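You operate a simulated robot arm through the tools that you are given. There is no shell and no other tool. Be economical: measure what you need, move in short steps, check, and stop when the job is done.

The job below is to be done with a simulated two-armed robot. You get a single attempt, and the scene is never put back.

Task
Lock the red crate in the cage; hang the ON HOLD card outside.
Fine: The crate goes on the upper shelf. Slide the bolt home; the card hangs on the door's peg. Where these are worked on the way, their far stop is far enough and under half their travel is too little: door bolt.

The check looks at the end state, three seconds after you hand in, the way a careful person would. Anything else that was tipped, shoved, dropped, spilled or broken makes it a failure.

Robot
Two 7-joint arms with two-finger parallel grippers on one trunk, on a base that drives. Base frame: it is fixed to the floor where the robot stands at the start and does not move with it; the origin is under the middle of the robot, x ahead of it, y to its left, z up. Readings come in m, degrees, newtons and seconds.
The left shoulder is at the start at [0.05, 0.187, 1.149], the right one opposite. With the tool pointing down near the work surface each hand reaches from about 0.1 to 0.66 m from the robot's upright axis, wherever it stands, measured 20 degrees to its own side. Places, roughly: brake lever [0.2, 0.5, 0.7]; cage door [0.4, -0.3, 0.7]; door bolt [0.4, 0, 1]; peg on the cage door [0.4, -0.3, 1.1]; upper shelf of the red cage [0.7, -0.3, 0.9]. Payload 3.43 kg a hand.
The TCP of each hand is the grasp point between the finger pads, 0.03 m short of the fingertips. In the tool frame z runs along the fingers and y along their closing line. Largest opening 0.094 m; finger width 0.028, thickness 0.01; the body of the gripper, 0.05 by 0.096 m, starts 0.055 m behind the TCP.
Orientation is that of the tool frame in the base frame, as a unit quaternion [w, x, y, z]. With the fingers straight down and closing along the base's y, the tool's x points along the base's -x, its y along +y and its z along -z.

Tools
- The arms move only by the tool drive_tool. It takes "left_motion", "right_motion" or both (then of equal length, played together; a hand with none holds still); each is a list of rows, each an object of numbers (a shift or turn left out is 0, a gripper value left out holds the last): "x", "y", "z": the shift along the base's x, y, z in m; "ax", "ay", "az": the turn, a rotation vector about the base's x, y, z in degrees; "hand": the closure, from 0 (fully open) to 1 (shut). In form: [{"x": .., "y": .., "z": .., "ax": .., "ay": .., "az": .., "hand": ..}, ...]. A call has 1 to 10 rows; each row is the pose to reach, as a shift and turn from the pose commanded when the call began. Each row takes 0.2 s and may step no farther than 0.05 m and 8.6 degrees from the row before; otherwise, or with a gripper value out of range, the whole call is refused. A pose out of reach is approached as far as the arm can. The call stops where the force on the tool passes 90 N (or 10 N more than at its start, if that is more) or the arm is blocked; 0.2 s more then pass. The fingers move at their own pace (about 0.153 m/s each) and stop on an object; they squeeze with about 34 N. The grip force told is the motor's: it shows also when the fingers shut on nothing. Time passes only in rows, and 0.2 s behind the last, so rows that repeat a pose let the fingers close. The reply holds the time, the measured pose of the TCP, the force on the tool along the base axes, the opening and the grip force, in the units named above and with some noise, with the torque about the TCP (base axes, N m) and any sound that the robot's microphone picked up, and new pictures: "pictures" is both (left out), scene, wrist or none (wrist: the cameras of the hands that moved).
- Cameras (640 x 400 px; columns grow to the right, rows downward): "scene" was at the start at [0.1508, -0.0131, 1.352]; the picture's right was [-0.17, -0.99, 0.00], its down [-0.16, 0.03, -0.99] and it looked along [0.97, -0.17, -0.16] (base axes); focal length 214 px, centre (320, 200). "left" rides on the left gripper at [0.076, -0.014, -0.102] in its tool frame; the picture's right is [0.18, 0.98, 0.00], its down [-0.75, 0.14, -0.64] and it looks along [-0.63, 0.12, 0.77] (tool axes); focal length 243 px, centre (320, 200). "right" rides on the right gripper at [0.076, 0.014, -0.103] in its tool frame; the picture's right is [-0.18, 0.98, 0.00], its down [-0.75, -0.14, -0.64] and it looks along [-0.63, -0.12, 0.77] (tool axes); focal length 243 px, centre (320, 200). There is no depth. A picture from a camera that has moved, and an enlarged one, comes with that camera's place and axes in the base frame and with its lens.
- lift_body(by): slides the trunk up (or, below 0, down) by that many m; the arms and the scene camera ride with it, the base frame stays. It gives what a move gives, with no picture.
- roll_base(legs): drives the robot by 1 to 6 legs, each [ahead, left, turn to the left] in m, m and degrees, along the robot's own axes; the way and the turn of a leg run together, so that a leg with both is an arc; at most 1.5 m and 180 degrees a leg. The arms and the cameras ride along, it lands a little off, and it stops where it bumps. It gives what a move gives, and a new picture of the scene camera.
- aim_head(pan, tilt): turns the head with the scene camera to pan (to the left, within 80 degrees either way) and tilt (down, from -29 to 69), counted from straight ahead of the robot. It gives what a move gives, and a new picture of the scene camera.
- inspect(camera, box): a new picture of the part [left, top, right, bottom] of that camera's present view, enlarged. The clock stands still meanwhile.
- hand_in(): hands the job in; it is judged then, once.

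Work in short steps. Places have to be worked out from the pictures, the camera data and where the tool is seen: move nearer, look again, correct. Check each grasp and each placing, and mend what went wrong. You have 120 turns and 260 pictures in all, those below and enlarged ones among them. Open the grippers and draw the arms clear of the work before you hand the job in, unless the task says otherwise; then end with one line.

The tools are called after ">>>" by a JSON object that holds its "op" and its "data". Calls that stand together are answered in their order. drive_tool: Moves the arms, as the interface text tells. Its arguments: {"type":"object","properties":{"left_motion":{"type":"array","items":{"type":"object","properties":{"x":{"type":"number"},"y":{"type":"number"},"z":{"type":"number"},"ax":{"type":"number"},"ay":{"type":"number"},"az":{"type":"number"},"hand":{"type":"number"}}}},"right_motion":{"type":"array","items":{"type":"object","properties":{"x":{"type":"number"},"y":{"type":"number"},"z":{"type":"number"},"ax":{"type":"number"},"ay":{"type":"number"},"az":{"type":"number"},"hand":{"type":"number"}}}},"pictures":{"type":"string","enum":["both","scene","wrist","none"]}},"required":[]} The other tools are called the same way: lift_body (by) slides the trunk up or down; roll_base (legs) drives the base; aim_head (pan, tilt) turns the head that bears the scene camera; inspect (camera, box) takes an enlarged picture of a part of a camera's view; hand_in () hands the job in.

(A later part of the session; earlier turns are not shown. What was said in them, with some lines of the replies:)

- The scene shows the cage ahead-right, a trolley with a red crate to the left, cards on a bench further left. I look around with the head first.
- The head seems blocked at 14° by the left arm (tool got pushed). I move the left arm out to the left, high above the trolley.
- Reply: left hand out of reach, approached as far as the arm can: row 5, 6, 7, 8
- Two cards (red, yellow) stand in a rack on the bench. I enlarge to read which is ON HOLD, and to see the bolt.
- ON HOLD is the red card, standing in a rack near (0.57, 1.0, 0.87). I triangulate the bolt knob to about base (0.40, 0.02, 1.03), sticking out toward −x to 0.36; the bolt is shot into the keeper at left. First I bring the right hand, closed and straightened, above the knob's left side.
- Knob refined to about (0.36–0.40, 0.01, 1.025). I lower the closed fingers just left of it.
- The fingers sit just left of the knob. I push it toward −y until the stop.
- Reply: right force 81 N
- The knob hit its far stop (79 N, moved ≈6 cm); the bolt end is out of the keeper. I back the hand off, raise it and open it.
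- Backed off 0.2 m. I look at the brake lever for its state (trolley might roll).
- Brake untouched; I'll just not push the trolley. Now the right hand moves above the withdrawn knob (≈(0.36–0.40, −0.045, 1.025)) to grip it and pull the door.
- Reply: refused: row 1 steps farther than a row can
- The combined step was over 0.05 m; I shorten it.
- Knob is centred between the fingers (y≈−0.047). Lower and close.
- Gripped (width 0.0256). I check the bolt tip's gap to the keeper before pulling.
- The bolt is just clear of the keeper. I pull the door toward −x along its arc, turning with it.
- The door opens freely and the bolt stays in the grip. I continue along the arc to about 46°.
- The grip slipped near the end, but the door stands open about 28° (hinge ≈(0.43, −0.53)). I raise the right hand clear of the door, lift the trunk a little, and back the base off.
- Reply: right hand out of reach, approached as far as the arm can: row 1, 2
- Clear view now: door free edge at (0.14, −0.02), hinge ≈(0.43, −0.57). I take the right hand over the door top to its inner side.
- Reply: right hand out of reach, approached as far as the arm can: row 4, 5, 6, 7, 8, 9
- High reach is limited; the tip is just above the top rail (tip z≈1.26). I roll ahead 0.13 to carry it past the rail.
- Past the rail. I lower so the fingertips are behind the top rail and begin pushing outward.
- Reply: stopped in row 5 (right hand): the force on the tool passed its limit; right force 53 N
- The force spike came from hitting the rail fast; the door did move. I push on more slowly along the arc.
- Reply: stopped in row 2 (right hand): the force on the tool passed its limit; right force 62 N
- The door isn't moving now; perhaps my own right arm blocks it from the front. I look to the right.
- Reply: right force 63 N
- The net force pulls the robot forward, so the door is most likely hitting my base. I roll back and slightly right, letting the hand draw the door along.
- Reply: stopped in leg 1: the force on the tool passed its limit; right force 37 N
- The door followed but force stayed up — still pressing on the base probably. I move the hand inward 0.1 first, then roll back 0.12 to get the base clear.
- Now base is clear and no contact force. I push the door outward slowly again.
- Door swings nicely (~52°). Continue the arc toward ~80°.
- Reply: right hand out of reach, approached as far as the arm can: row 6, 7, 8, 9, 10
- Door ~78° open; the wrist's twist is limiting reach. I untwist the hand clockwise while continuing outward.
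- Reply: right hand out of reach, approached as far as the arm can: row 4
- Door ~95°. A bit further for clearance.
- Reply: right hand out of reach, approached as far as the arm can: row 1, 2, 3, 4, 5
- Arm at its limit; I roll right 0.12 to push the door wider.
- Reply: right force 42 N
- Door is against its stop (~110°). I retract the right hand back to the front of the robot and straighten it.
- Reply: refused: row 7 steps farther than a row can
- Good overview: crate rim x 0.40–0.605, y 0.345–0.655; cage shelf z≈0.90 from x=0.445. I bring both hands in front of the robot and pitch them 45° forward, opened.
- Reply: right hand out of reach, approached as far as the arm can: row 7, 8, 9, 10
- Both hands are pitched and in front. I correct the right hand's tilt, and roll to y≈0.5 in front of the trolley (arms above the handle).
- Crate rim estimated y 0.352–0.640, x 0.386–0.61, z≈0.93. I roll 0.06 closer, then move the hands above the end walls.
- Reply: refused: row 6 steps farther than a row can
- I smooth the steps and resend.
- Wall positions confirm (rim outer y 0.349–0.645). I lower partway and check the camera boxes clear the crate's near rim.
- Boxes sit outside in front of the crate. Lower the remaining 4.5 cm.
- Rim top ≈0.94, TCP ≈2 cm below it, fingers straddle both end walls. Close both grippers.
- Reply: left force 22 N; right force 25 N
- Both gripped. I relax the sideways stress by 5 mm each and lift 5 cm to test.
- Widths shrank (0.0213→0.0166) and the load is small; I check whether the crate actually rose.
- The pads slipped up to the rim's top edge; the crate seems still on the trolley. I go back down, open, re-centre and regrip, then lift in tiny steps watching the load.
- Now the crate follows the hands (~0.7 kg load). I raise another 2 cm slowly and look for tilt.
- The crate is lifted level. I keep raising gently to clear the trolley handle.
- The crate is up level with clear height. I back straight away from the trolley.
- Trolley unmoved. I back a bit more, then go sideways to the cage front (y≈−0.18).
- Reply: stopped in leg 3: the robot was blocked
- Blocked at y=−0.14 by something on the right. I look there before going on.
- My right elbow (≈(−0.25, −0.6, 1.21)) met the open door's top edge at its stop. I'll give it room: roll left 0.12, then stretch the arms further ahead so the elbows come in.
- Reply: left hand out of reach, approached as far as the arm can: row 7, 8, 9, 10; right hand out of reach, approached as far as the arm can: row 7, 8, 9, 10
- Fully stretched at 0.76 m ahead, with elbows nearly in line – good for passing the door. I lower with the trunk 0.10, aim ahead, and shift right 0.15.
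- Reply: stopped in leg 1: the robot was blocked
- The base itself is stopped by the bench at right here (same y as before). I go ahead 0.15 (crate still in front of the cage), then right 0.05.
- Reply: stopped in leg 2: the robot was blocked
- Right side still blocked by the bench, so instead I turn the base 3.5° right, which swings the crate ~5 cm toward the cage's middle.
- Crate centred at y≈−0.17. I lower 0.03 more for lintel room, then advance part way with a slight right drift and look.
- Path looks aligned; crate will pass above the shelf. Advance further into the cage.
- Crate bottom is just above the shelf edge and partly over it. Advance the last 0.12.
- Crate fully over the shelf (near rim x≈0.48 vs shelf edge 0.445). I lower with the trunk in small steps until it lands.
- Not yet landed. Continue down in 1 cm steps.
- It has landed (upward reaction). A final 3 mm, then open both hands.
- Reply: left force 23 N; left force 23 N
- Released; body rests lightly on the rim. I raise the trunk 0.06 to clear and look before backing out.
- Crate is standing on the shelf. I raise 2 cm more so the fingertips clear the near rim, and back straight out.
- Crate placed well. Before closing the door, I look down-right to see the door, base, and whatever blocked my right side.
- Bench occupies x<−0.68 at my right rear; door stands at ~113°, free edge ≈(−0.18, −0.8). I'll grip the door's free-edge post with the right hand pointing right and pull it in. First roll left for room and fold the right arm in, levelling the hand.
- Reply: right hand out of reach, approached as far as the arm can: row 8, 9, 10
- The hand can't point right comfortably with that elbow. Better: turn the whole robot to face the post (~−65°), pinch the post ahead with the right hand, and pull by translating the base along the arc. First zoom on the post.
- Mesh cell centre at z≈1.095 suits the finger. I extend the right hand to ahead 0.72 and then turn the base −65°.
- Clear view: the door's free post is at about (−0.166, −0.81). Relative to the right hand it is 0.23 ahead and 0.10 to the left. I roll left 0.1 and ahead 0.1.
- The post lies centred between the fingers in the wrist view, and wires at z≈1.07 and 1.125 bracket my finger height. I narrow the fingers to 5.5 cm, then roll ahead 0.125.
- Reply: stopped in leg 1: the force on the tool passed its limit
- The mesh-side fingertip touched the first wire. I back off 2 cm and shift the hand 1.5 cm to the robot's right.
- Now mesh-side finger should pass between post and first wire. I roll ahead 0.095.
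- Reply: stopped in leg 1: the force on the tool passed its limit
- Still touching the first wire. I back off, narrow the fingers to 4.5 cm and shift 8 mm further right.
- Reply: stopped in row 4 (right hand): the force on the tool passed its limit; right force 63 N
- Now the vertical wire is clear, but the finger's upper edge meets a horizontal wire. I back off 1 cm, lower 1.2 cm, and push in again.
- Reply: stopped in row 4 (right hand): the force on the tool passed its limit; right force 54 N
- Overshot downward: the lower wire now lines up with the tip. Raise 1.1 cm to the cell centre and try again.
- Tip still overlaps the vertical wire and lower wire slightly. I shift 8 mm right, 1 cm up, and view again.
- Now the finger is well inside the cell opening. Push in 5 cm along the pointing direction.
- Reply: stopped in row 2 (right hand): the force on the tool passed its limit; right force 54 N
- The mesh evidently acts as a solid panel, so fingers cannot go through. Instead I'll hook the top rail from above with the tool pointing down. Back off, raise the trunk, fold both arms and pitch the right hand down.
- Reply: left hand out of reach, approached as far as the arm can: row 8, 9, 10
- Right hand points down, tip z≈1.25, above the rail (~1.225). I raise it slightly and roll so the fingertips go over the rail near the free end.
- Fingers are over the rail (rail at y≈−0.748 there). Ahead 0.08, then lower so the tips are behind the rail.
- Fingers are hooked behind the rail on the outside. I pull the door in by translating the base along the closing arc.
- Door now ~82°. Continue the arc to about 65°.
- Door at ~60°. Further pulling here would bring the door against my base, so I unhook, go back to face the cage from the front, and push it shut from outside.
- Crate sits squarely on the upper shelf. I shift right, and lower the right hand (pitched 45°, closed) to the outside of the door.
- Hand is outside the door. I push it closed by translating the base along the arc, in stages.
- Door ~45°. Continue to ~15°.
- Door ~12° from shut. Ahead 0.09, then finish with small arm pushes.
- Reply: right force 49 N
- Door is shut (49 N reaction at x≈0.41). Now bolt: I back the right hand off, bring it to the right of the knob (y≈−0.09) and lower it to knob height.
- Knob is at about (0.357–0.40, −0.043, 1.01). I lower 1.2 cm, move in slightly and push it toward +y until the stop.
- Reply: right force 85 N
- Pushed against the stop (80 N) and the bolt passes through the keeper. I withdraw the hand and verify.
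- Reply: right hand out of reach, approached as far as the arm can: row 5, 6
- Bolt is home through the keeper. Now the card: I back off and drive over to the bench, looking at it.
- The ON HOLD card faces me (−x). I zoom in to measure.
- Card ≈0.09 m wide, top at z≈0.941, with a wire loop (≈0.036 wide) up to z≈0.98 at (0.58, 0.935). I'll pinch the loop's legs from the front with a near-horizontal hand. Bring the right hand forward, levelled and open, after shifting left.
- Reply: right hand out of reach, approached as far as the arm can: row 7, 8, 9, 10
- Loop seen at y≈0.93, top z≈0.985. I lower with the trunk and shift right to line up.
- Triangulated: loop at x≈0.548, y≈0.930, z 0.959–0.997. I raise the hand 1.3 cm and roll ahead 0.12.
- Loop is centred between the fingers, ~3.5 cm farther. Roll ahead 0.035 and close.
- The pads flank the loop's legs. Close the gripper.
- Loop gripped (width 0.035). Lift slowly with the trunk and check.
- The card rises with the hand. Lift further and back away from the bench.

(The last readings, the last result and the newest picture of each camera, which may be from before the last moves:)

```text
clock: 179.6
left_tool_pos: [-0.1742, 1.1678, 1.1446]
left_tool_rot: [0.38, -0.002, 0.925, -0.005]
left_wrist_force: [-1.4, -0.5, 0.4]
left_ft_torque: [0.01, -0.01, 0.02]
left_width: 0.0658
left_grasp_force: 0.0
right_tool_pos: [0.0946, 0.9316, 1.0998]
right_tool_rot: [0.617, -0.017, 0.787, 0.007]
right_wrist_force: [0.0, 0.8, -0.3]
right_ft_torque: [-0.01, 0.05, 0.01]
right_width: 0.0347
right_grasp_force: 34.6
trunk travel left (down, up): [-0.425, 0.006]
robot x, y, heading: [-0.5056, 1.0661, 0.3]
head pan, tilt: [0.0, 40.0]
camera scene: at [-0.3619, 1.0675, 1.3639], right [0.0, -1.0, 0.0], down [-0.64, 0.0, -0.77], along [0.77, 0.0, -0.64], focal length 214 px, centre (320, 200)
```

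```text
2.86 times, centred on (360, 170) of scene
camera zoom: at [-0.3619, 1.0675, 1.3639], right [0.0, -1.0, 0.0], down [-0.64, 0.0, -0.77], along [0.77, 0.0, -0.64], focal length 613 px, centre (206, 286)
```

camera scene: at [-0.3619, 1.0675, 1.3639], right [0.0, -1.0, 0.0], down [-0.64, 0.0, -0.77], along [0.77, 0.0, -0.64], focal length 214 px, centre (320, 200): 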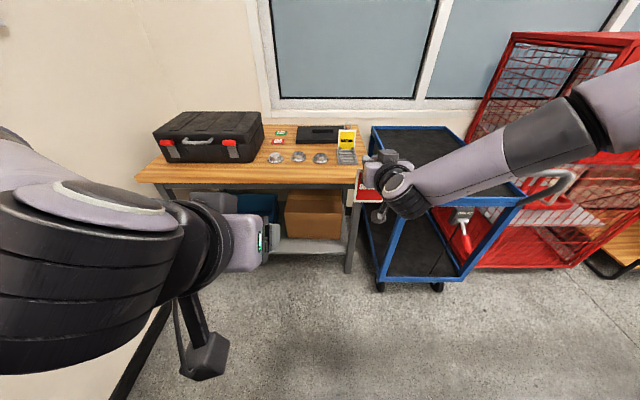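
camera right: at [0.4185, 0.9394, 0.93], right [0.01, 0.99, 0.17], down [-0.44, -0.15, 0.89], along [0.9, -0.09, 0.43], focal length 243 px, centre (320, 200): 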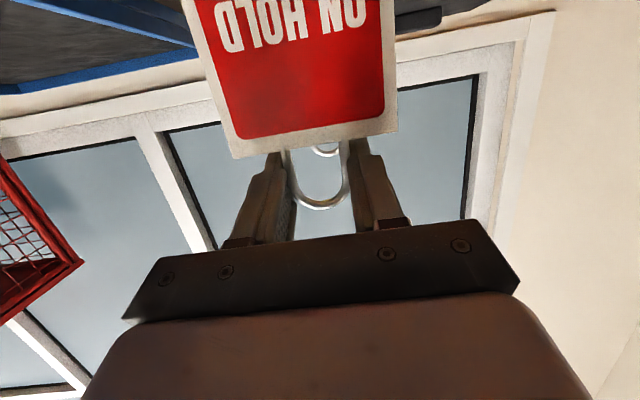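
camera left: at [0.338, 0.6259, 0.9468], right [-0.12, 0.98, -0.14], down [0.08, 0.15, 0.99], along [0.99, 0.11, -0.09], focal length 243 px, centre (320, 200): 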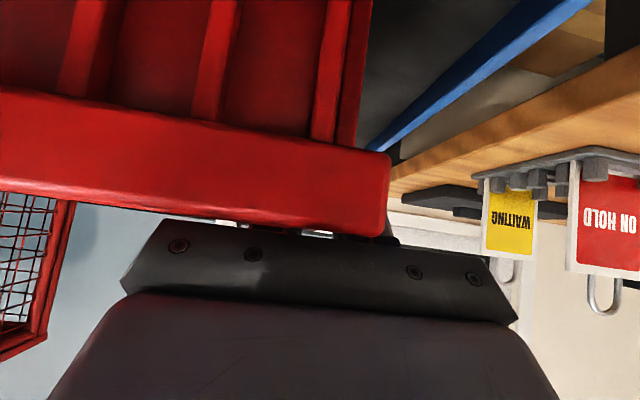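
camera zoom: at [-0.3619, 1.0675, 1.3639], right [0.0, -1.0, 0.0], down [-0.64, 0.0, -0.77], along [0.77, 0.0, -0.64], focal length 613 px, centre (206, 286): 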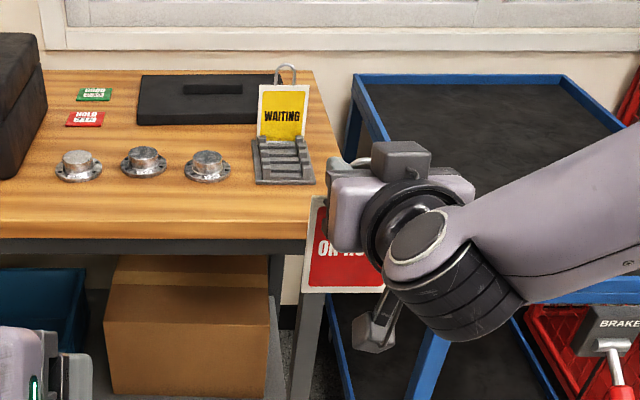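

Card held, rack undisturbed. Drive over to the cage front, then look at the peg.

>>> {"op": "roll_base", "data": {"legs": [[-0.1, 0, 0], [0, -0.6, 0], [0, -0.56, 0]]}}

>>> {"op": "aim_head", "data": {"pan": -15, "tilt": 15}}

>>> {"op": "inspect", "data": {"camera": "right", "box": [0, 0, 640, 400]}}

```text
clock: 186.5
left_tool_pos: [-0.2684, 0.0037, 1.1452]
left_tool_rot: [0.381, -0.001, 0.924, -0.007]
left_wrist_force: [-0.4, -0.7, -0.1]
left_ft_torque: [0.0, 0.0, 0.01]
left_width: 0.0659
left_grasp_force: 0.1
right_tool_pos: [-0.0005, -0.2337, 1.0989]
right_tool_rot: [0.616, -0.015, 0.787, 0.005]
right_wrist_force: [-0.7, -0.2, -0.1]
right_ft_torque: [-0.01, 0.02, 0.02]
right_width: 0.0349
right_grasp_force: 33.5
trunk travel left (down, up): [-0.425, 0.006]
robot x, y, heading: [-0.6017, -0.0995, -0.2]
head pan, tilt: [0.0, 40.0]
camera scene: at [-0.4563, -0.0961, 1.3638], right [0.0, -1.0, 0.0], down [-0.64, 0.0, -0.77], along [0.77, 0.0, -0.64], focal length 214 px, centre (320, 200)
```

scene: 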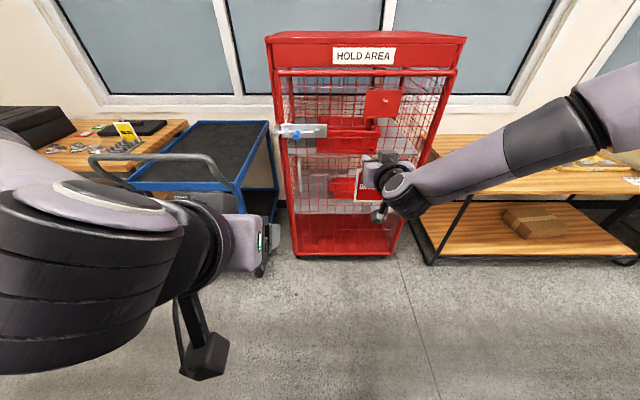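

```text
clock: 187.4
left_tool_pos: [-0.2694, 0.005, 1.1462]
left_tool_rot: [0.381, -0.001, 0.925, -0.006]
left_wrist_force: [0.7, 0.1, 0.2]
left_ft_torque: [0.0, -0.02, -0.01]
left_width: 0.0659
left_grasp_force: 0.0
right_tool_pos: [0.0004, -0.2329, 1.1002]
right_tool_rot: [0.616, -0.017, 0.787, 0.007]
right_wrist_force: [0.3, 0.3, -0.7]
right_ft_torque: [-0.05, 0.02, 0.03]
right_width: 0.0347
right_grasp_force: 34.1
trunk travel left (down, up): [-0.425, 0.006]
robot x, y, heading: [-0.6007, -0.1005, -0.2]
head pan, tilt: [-15.0, 15.0]
camera scene: at [-0.451, -0.1199, 1.4033], right [-0.26, -0.97, 0.0], down [-0.25, 0.07, -0.97], along [0.93, -0.25, -0.26], focal length 214 px, centre (320, 200)
```

scene: 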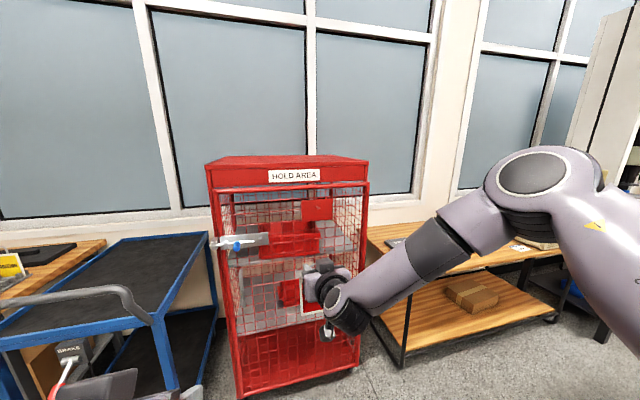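

```text
1.00 times, centred on (320, 200) of right
camera zoom: at [-0.1189, -0.2246, 1.05], right [0.01, 0.99, 0.17], down [-0.44, -0.15, 0.89], along [0.9, -0.09, 0.43], focal length 243 px, centre (320, 200)
```

zoom: 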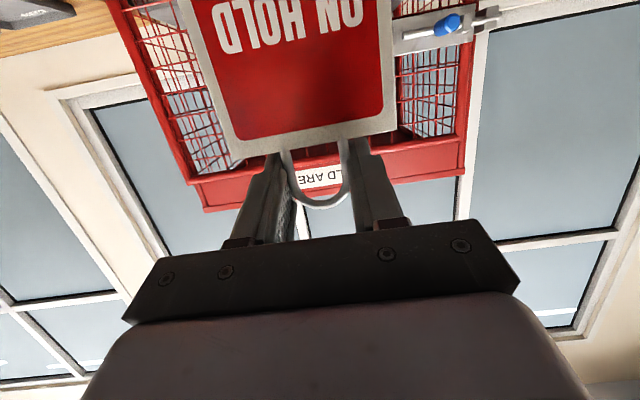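

I zoom on the peg plate from here, then compute its place.

>>> {"op": "inspect", "data": {"camera": "scene", "box": [285, 185, 365, 235]}}

```text
8.00 times, centred on (325, 210) of scene
camera zoom: at [-0.451, -0.1199, 1.4033], right [-0.26, -0.97, 0.0], down [-0.25, 0.07, -0.97], along [0.93, -0.25, -0.26], focal length 1716 px, centre (280, 120)
```

zoom: 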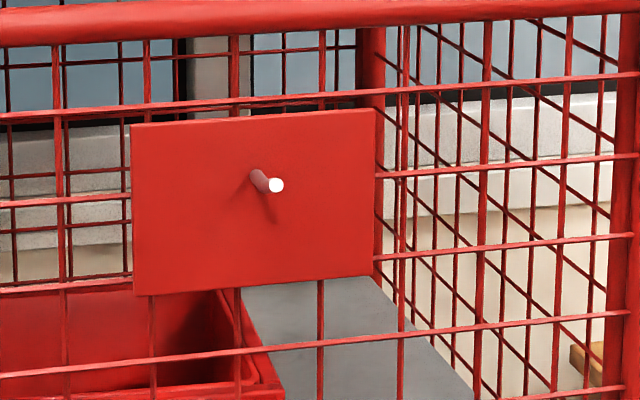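

Peg: base ≈(0.41, −0.335, 1.132), tip ≈(0.365, −0.335, 1.142). I raise the hand 4.5 cm and shift it 7 cm right, then advance to get a closer measurement.

>>> {"op": "drive_tool", "data": {"right_motion": [{"y": -0.015, "z": 0.01}, {"y": -0.03, "z": 0.02}, {"y": -0.045, "z": 0.03}, {"y": -0.06, "z": 0.04}, {"y": -0.07, "z": 0.046}], "pictures": "none"}}

>>> {"op": "roll_base", "data": {"legs": [[0.2, 0.0, 0], [0.0, -0.03, 0]]}}

>>> {"op": "inspect", "data": {"camera": "scene", "box": [240, 160, 480, 310]}}

```text
clock: 188.6
left_tool_pos: [-0.2708, 0.0034, 1.1448]
left_tool_rot: [0.381, -0.001, 0.925, -0.007]
left_wrist_force: [-0.7, 0.4, -0.2]
left_ft_torque: [0.0, 0.02, -0.01]
left_width: 0.0657
left_grasp_force: 0.1
right_tool_pos: [-0.0009, -0.3, 1.1532]
right_tool_rot: [0.614, -0.015, 0.789, 0.004]
right_wrist_force: [-0.5, 0.3, -0.2]
right_ft_torque: [-0.02, -0.02, -0.01]
right_width: 0.0347
right_grasp_force: 33.8
right hand out of reach, approached as far as the arm can: row 3, 4, 5
trunk travel left (down, up): [-0.425, 0.006]
robot x, y, heading: [-0.5999, -0.099, 0.2]
head pan, tilt: [-15.0, 15.0]
```

```text
clock: 190.7
left_tool_pos: [-0.0657, -0.0254, 1.145]
left_tool_rot: [0.381, 0.0, 0.925, -0.006]
left_wrist_force: [-0.1, -1.0, 0.0]
left_ft_torque: [0.05, 0.0, 0.0]
left_width: 0.0657
left_grasp_force: 0.3
right_tool_pos: [0.2023, -0.3305, 1.1528]
right_tool_rot: [0.614, -0.014, 0.79, 0.004]
right_wrist_force: [-0.3, -0.5, -1.1]
right_ft_torque: [0.03, 0.0, 0.03]
right_width: 0.0347
right_grasp_force: 34.4
trunk travel left (down, up): [-0.425, 0.006]
robot x, y, heading: [-0.3946, -0.1288, 0.3]
head pan, tilt: [-15.0, 15.0]
camera scene: at [-0.2476, -0.1506, 1.4033], right [-0.26, -0.97, 0.0], down [-0.25, 0.07, -0.97], along [0.93, -0.25, -0.26], focal length 214 px, centre (320, 200)
```

scene: 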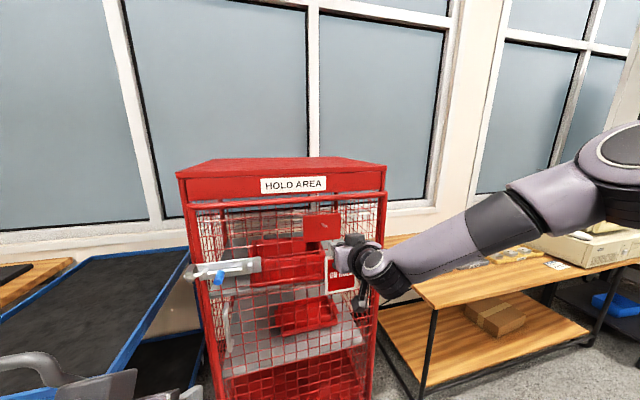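

```text
2.67 times, centred on (360, 235) of scene
camera zoom: at [-0.2476, -0.1506, 1.4033], right [-0.26, -0.97, 0.0], down [-0.25, 0.07, -0.97], along [0.93, -0.25, -0.26], focal length 572 px, centre (213, 107)
```

zoom: 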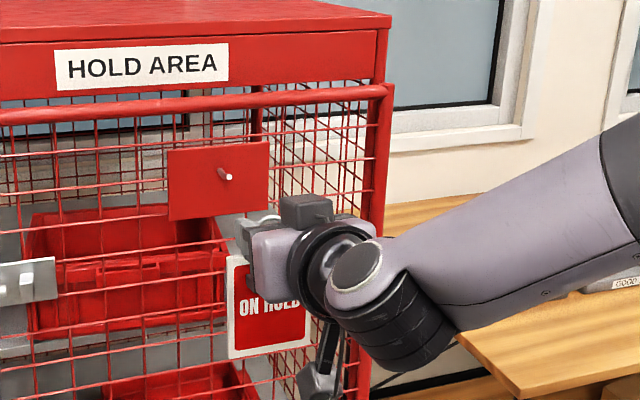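

Peg base ≈(0.42, −0.339, 1.130), tip ≈(0.378, −0.339, 1.137). Loop centre is now ≈(0.213, −0.330, 1.149). I shift 9 mm right and 8 mm down, and look through the wrist camera.

>>> {"op": "drive_tool", "data": {"right_motion": [{"y": -0.005, "z": -0.004}, {"y": -0.0095, "z": -0.008}], "pictures": "wrist"}}

```text
clock: 191.3
left_tool_pos: [-0.0667, -0.0236, 1.1449]
left_tool_rot: [0.381, -0.001, 0.925, -0.007]
left_wrist_force: [0.9, 0.4, 0.4]
left_ft_torque: [-0.01, -0.01, -0.01]
left_width: 0.0658
left_grasp_force: 0.0
right_tool_pos: [0.2028, -0.3341, 1.1506]
right_tool_rot: [0.613, -0.014, 0.79, 0.003]
right_wrist_force: [0.1, 0.1, -1.2]
right_ft_torque: [-0.02, 0.02, -0.05]
right_width: 0.035
right_grasp_force: 34.2
right hand out of reach, approached as far as the arm can: row 2
trunk travel left (down, up): [-0.425, 0.006]
robot x, y, heading: [-0.3989, -0.1261, 0.2]
head pan, tilt: [-15.0, 15.0]
camera right: at [0.0843, -0.3246, 1.1013], right [0.02, 0.99, 0.17], down [-0.43, -0.14, 0.89], along [0.9, -0.09, 0.42], focal length 243 px, centre (320, 200)
```

right: 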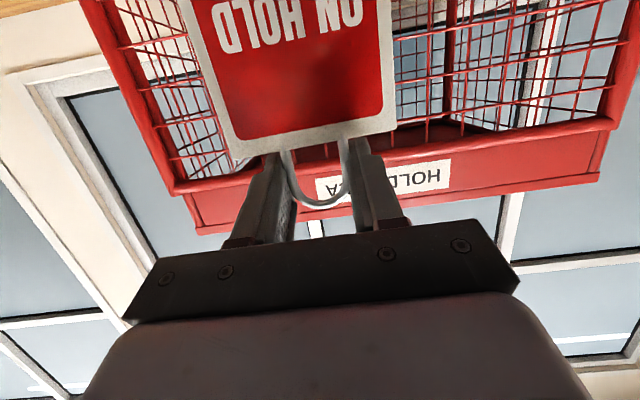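

Arm is at its reach edge; I fine-tune with trunk (−6 mm) and base, and advance to just before the peg.

>>> {"op": "lift_body", "data": {"by": -0.007}}

>>> {"op": "roll_base", "data": {"legs": [[0.125, -0.004, 0]]}}

>>> {"op": "inspect", "data": {"camera": "scene", "box": [270, 190, 400, 290]}}

>>> {"op": "inspect", "data": {"camera": "right", "box": [200, 80, 440, 230]}}

```text
clock: 191.8
left_tool_pos: [-0.0663, -0.0248, 1.1388]
left_tool_rot: [0.381, -0.001, 0.925, -0.006]
left_wrist_force: [0.3, 0.7, -0.3]
left_ft_torque: [0.0, -0.03, -0.01]
left_width: 0.0658
left_grasp_force: 0.0
right_tool_pos: [0.203, -0.3346, 1.1426]
right_tool_rot: [0.613, -0.014, 0.79, 0.003]
right_wrist_force: [-0.3, -0.6, -0.5]
right_ft_torque: [0.0, -0.01, -0.04]
right_width: 0.0349
right_grasp_force: 34.0
trunk travel left (down, up): [-0.418, 0.013]
robot x, y, heading: [-0.3967, -0.1267, 0.1]
head pan, tilt: [-15.0, 15.0]
```

```text
clock: 193.1
left_tool_pos: [0.0598, -0.0287, 1.1379]
left_tool_rot: [0.38, 0.0, 0.925, -0.006]
left_wrist_force: [-0.4, -0.4, -0.3]
left_ft_torque: [-0.02, 0.01, -0.02]
left_width: 0.0658
left_grasp_force: 0.1
right_tool_pos: [0.3295, -0.3383, 1.1412]
right_tool_rot: [0.612, -0.013, 0.791, 0.003]
right_wrist_force: [-0.8, 0.5, -0.8]
right_ft_torque: [-0.01, -0.05, 0.0]
right_width: 0.0349
right_grasp_force: 34.5
trunk travel left (down, up): [-0.418, 0.013]
robot x, y, heading: [-0.2752, -0.1335, 0.3]
head pan, tilt: [-15.0, 15.0]
camera scene: at [-0.1215, -0.1532, 1.3962], right [-0.26, -0.97, 0.0], down [-0.25, 0.07, -0.97], along [0.93, -0.25, -0.26], focal length 214 px, centre (320, 200)
```

scene: 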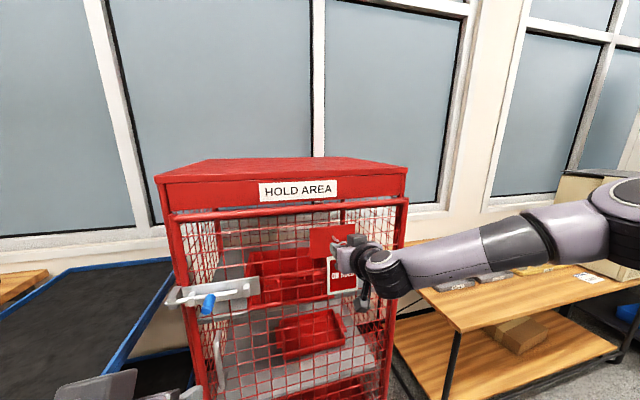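

```text
4.00 times, centred on (335, 240) of scene
camera zoom: at [-0.1215, -0.1532, 1.3962], right [-0.26, -0.97, 0.0], down [-0.25, 0.07, -0.97], along [0.93, -0.25, -0.26], focal length 858 px, centre (260, 40)
```

zoom: 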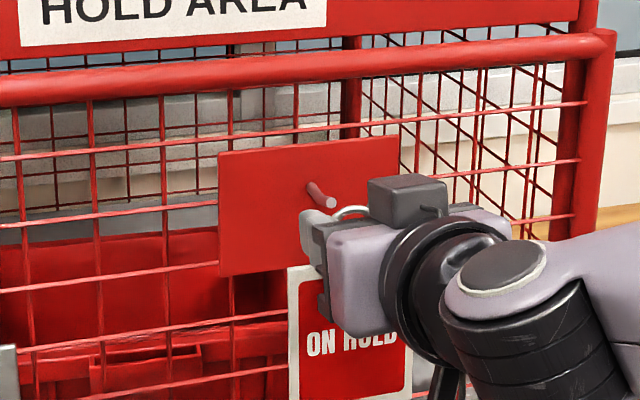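

```text
2.67 times, centred on (320, 155) of right
camera zoom: at [0.2103, -0.3293, 1.0936], right [0.02, 0.99, 0.17], down [-0.43, -0.14, 0.89], along [0.9, -0.09, 0.42], focal length 647 px, centre (320, 320)
```

zoom: 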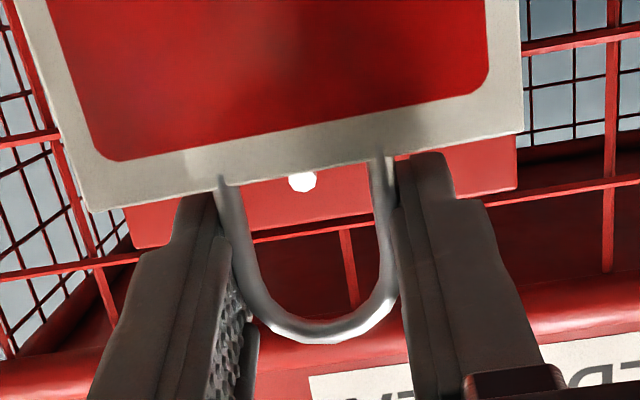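

The peg tip is visible right inside the loop in the wrist view (tip ≈(0.388, −0.342, 1.134)). I advance 4.5 cm with a 4 mm right correction.

>>> {"op": "roll_base", "data": {"legs": [[0.045, -0.004, 0]]}}

>>> {"op": "inspect", "data": {"camera": "right", "box": [200, 80, 440, 230]}}

>>> {"op": "inspect", "data": {"camera": "scene", "box": [270, 190, 400, 290]}}

```text
clock: 194.0
left_tool_pos: [0.1045, -0.0339, 1.1374]
left_tool_rot: [0.38, -0.001, 0.925, -0.006]
left_wrist_force: [-0.3, 0.4, -0.1]
left_ft_torque: [-0.02, -0.02, 0.01]
left_width: 0.0658
left_grasp_force: 0.0
right_tool_pos: [0.3727, -0.3431, 1.1418]
right_tool_rot: [0.612, -0.014, 0.791, 0.004]
right_wrist_force: [0.2, 0.6, -0.8]
right_ft_torque: [0.03, -0.01, -0.02]
right_width: 0.0347
right_grasp_force: 34.1
trunk travel left (down, up): [-0.418, 0.013]
robot x, y, heading: [-0.2333, -0.137, 0.1]
head pan, tilt: [-15.0, 15.0]
camera scene: at [-0.0775, -0.1572, 1.3962], right [-0.26, -0.97, 0.0], down [-0.25, 0.07, -0.97], along [0.93, -0.25, -0.26], focal length 214 px, centre (320, 200)
```

scene: 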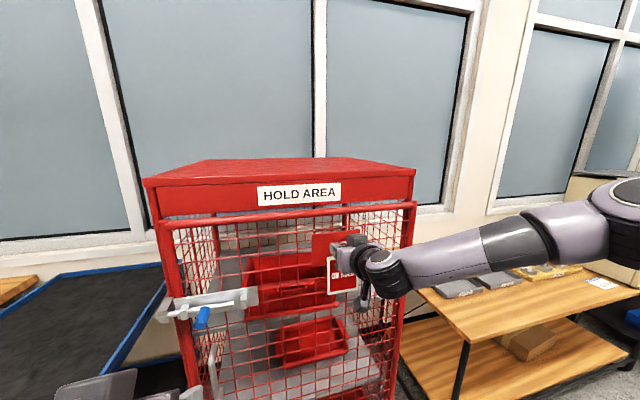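

```text
2.67 times, centred on (320, 155) of right
camera zoom: at [0.2543, -0.3331, 1.0935], right [0.02, 0.99, 0.17], down [-0.43, -0.14, 0.89], along [0.9, -0.09, 0.42], focal length 647 px, centre (320, 320)
```

zoom: 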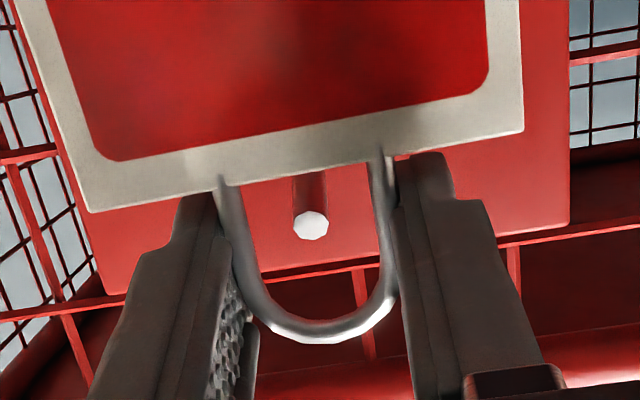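

```text
4.00 times, centred on (335, 240) of scene
camera zoom: at [-0.0775, -0.1572, 1.3962], right [-0.26, -0.97, 0.0], down [-0.25, 0.07, -0.97], along [0.93, -0.25, -0.26], focal length 858 px, centre (260, 40)
```

zoom: 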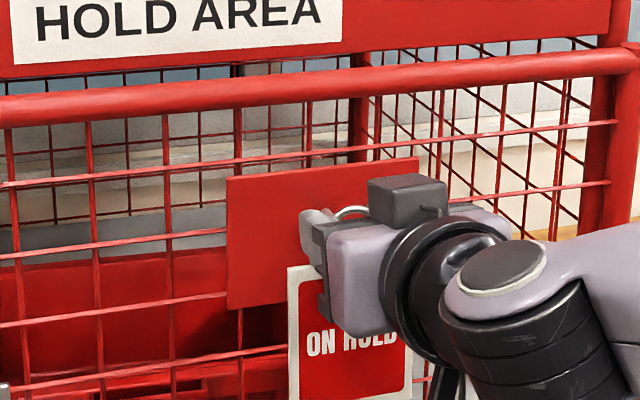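

The peg is centred inside the loop. Advance 1.7 cm more, then lower 1.2 cm so the loop rests on the peg.

>>> {"op": "roll_base", "data": {"legs": [[0.018, 0, 0]]}}

>>> {"op": "lift_body", "data": {"by": -0.011}}

>>> {"op": "inspect", "data": {"camera": "right", "box": [200, 80, 440, 230]}}

```text
clock: 194.8
left_tool_pos: [0.121, -0.0334, 1.1385]
left_tool_rot: [0.38, -0.001, 0.925, -0.007]
left_wrist_force: [0.8, -0.5, -0.1]
left_ft_torque: [0.01, 0.03, 0.02]
left_width: 0.0657
left_grasp_force: 0.1
right_tool_pos: [0.3907, -0.3425, 1.1423]
right_tool_rot: [0.612, -0.013, 0.791, 0.003]
right_wrist_force: [-0.5, -0.3, -1.0]
right_ft_torque: [0.04, 0.0, 0.0]
right_width: 0.0346
right_grasp_force: 33.7
trunk travel left (down, up): [-0.418, 0.013]
robot x, y, heading: [-0.212, -0.1363, 0.1]
head pan, tilt: [-15.0, 15.0]
camera scene: at [-0.0598, -0.157, 1.3962], right [-0.26, -0.97, 0.0], down [-0.25, 0.07, -0.97], along [0.93, -0.25, -0.26], focal length 214 px, centre (320, 200)
```

scene: 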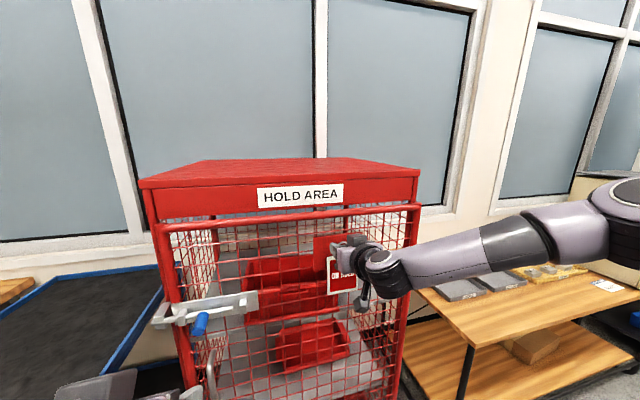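

```text
clock: 195.4
left_tool_pos: [0.1213, -0.0322, 1.1268]
left_tool_rot: [0.381, -0.001, 0.924, -0.006]
left_wrist_force: [0.7, 0.2, 0.1]
left_ft_torque: [0.01, 0.02, 0.0]
left_width: 0.0659
left_grasp_force: 0.0
right_tool_pos: [0.3902, -0.3428, 1.1313]
right_tool_rot: [0.613, -0.014, 0.79, 0.003]
right_wrist_force: [-0.8, 0.1, -0.3]
right_ft_torque: [0.01, 0.06, -0.04]
right_width: 0.0349
right_grasp_force: 34.1
trunk travel left (down, up): [-0.407, 0.024]
robot x, y, heading: [-0.2123, -0.1344, 0.1]
head pan, tilt: [-15.0, 15.0]
```

```text
2.67 times, centred on (320, 155) of right
camera zoom: at [0.271, -0.3329, 1.0831], right [0.02, 0.99, 0.17], down [-0.43, -0.14, 0.89], along [0.9, -0.09, 0.42], focal length 647 px, centre (320, 320)
```

zoom: 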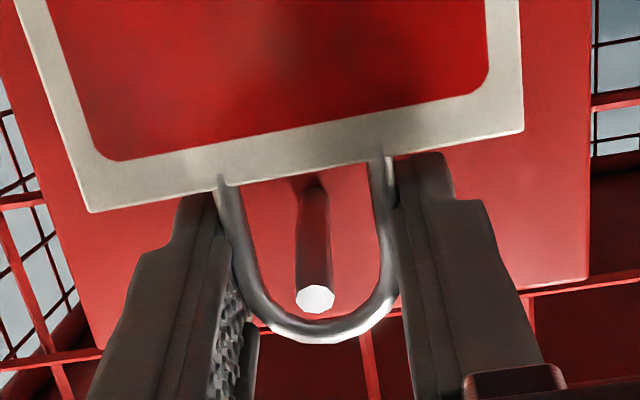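

The peg runs through the loop with its tip ~1 cm past it. Lower 4 mm more and open the gripper.

>>> {"op": "lift_body", "data": {"by": -0.004}}

>>> {"op": "drive_tool", "data": {"right_motion": [{"hand": 0.5}, {"hand": 0.4}, {"hand": 0.3}, {"hand": 0.3}], "pictures": "none"}}

>>> {"op": "inspect", "data": {"camera": "right", "box": [160, 40, 480, 240]}}

```text
clock: 195.9
left_tool_pos: [0.1213, -0.0324, 1.1238]
left_tool_rot: [0.381, -0.001, 0.924, -0.006]
left_wrist_force: [0.7, -0.3, 0.1]
left_ft_torque: [-0.01, -0.02, 0.04]
left_width: 0.0655
left_grasp_force: 0.0
right_tool_pos: [0.3905, -0.3423, 1.1272]
right_tool_rot: [0.613, -0.013, 0.79, 0.003]
right_wrist_force: [0.5, -0.2, -0.3]
right_ft_torque: [0.03, 0.02, 0.02]
right_width: 0.0348
right_grasp_force: 34.3
trunk travel left (down, up): [-0.403, 0.028]
robot x, y, heading: [-0.2123, -0.1388, 0.1]
head pan, tilt: [-15.0, 15.0]
```

```text
clock: 196.9
left_tool_pos: [0.1215, -0.0339, 1.1237]
left_tool_rot: [0.381, -0.001, 0.924, -0.006]
left_wrist_force: [-0.5, 0.1, 0.4]
left_ft_torque: [-0.02, -0.01, 0.03]
left_width: 0.0658
left_grasp_force: 0.0
right_tool_pos: [0.3903, -0.3418, 1.1268]
right_tool_rot: [0.613, -0.014, 0.79, 0.003]
right_wrist_force: [0.5, 0.2, 0.9]
right_ft_torque: [0.01, -0.01, 0.01]
right_width: 0.0656
right_grasp_force: 0.2
trunk travel left (down, up): [-0.403, 0.028]
robot x, y, heading: [-0.2106, -0.137, 0.1]
head pan, tilt: [-15.0, 15.0]
```

```text
2.00 times, centred on (320, 140) of right
camera zoom: at [0.2712, -0.3329, 1.0791], right [0.02, 0.99, 0.17], down [-0.43, -0.14, 0.89], along [0.9, -0.09, 0.42], focal length 485 px, centre (320, 320)
```

zoom: 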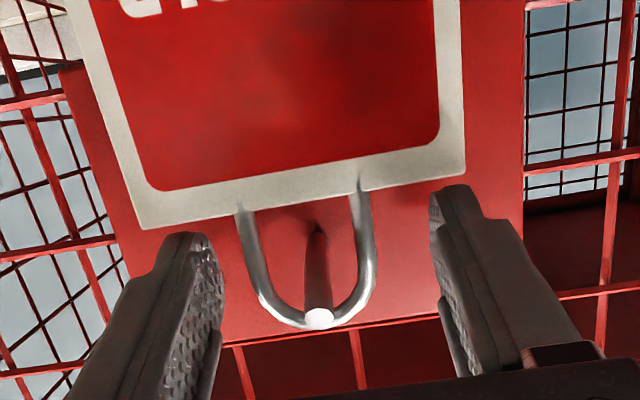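

The card hangs on the peg. I back straight out and verify with a picture.

>>> {"op": "roll_base", "data": {"legs": [[-0.12, 0, 0], [-0.2, 0, 0]]}}

>>> {"op": "inspect", "data": {"camera": "scene", "box": [180, 140, 420, 340]}}

>>> {"op": "inspect", "data": {"camera": "right", "box": [160, 0, 480, 200]}}

```text
clock: 199.3
left_tool_pos: [-0.197, -0.0353, 1.1237]
left_tool_rot: [0.381, 0.001, 0.924, -0.007]
left_wrist_force: [0.5, 0.2, -0.6]
left_ft_torque: [-0.01, 0.01, 0.0]
left_width: 0.0657
left_grasp_force: 0.0
right_tool_pos: [0.0699, -0.3448, 1.1281]
right_tool_rot: [0.613, -0.013, 0.79, 0.002]
right_wrist_force: [-0.4, -1.0, 0.3]
right_ft_torque: [0.0, -0.03, -0.03]
right_width: 0.0658
right_grasp_force: 0.1
trunk travel left (down, up): [-0.403, 0.028]
robot x, y, heading: [-0.5289, -0.1364, -0.4]
head pan, tilt: [-15.0, 15.0]
camera scene: at [-0.3798, -0.1576, 1.3815], right [-0.26, -0.97, 0.0], down [-0.25, 0.07, -0.97], along [0.93, -0.25, -0.26], focal length 214 px, centre (320, 200)
```

scene: 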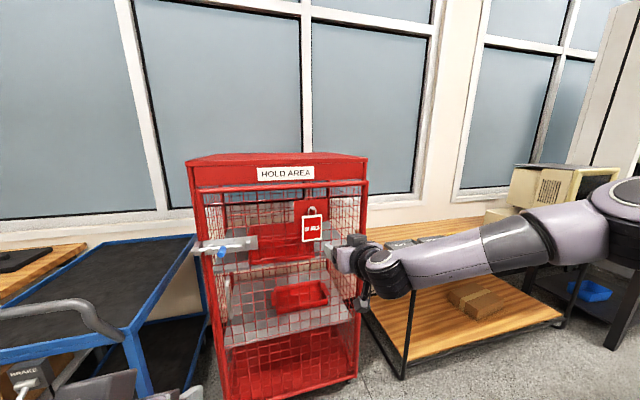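

```text
2.00 times, centred on (300, 240) of scene
camera zoom: at [-0.3798, -0.1576, 1.3815], right [-0.26, -0.97, 0.0], down [-0.25, 0.07, -0.97], along [0.93, -0.25, -0.26], focal length 429 px, centre (360, 120)
```

zoom: 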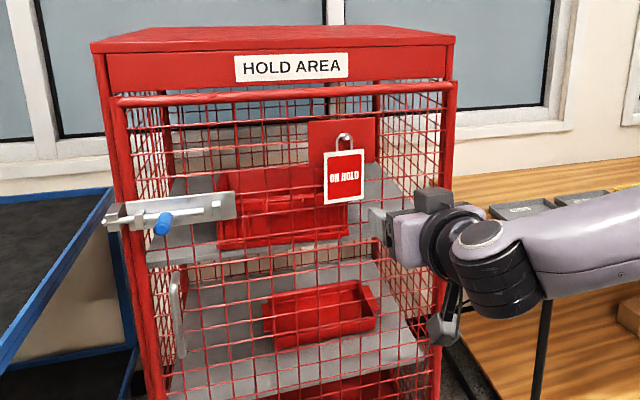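

```text
2.00 times, centred on (320, 100) of right
camera zoom: at [-0.0481, -0.3349, 1.0795], right [0.02, 0.99, 0.17], down [-0.43, -0.14, 0.89], along [0.9, -0.09, 0.42], focal length 485 px, centre (320, 400)
```

zoom: 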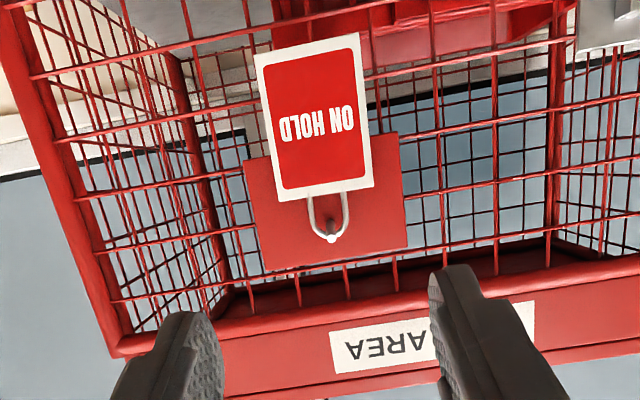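

Crate is on the upper shelf, bolt home, card hanging on the peg, everything else in place. I open the grippers fully and hand in.

>>> {"op": "drive_tool", "data": {"left_motion": [{"hand": 0}, {"hand": 0}], "right_motion": [{"hand": 0}, {"hand": 0}], "pictures": "none"}}

>>> {"op": "hand_in", "data": {}}

```text
clock: 199.9
left_tool_pos: [-0.1961, -0.0334, 1.1226]
left_tool_rot: [0.38, 0.0, 0.925, -0.007]
left_wrist_force: [-0.6, -0.9, -0.4]
left_ft_torque: [0.01, 0.0, 0.01]
left_width: 0.094
left_grasp_force: 0.0
right_tool_pos: [0.0715, -0.3446, 1.1285]
right_tool_rot: [0.613, -0.012, 0.79, 0.002]
right_wrist_force: [-0.4, 0.6, 1.4]
right_ft_torque: [0.03, 0.02, 0.01]
right_width: 0.0941
right_grasp_force: 0.1
trunk travel left (down, up): [-0.403, 0.028]
robot x, y, heading: [-0.529, -0.1337, 0.2]
head pan, tilt: [-15.0, 15.0]
```

```text
The job is handed in.
```

The red crate is on the upper shelf, the cage door is shut with the bolt slid home, the ON HOLD card hangs on the door's peg, and the job is handed in.
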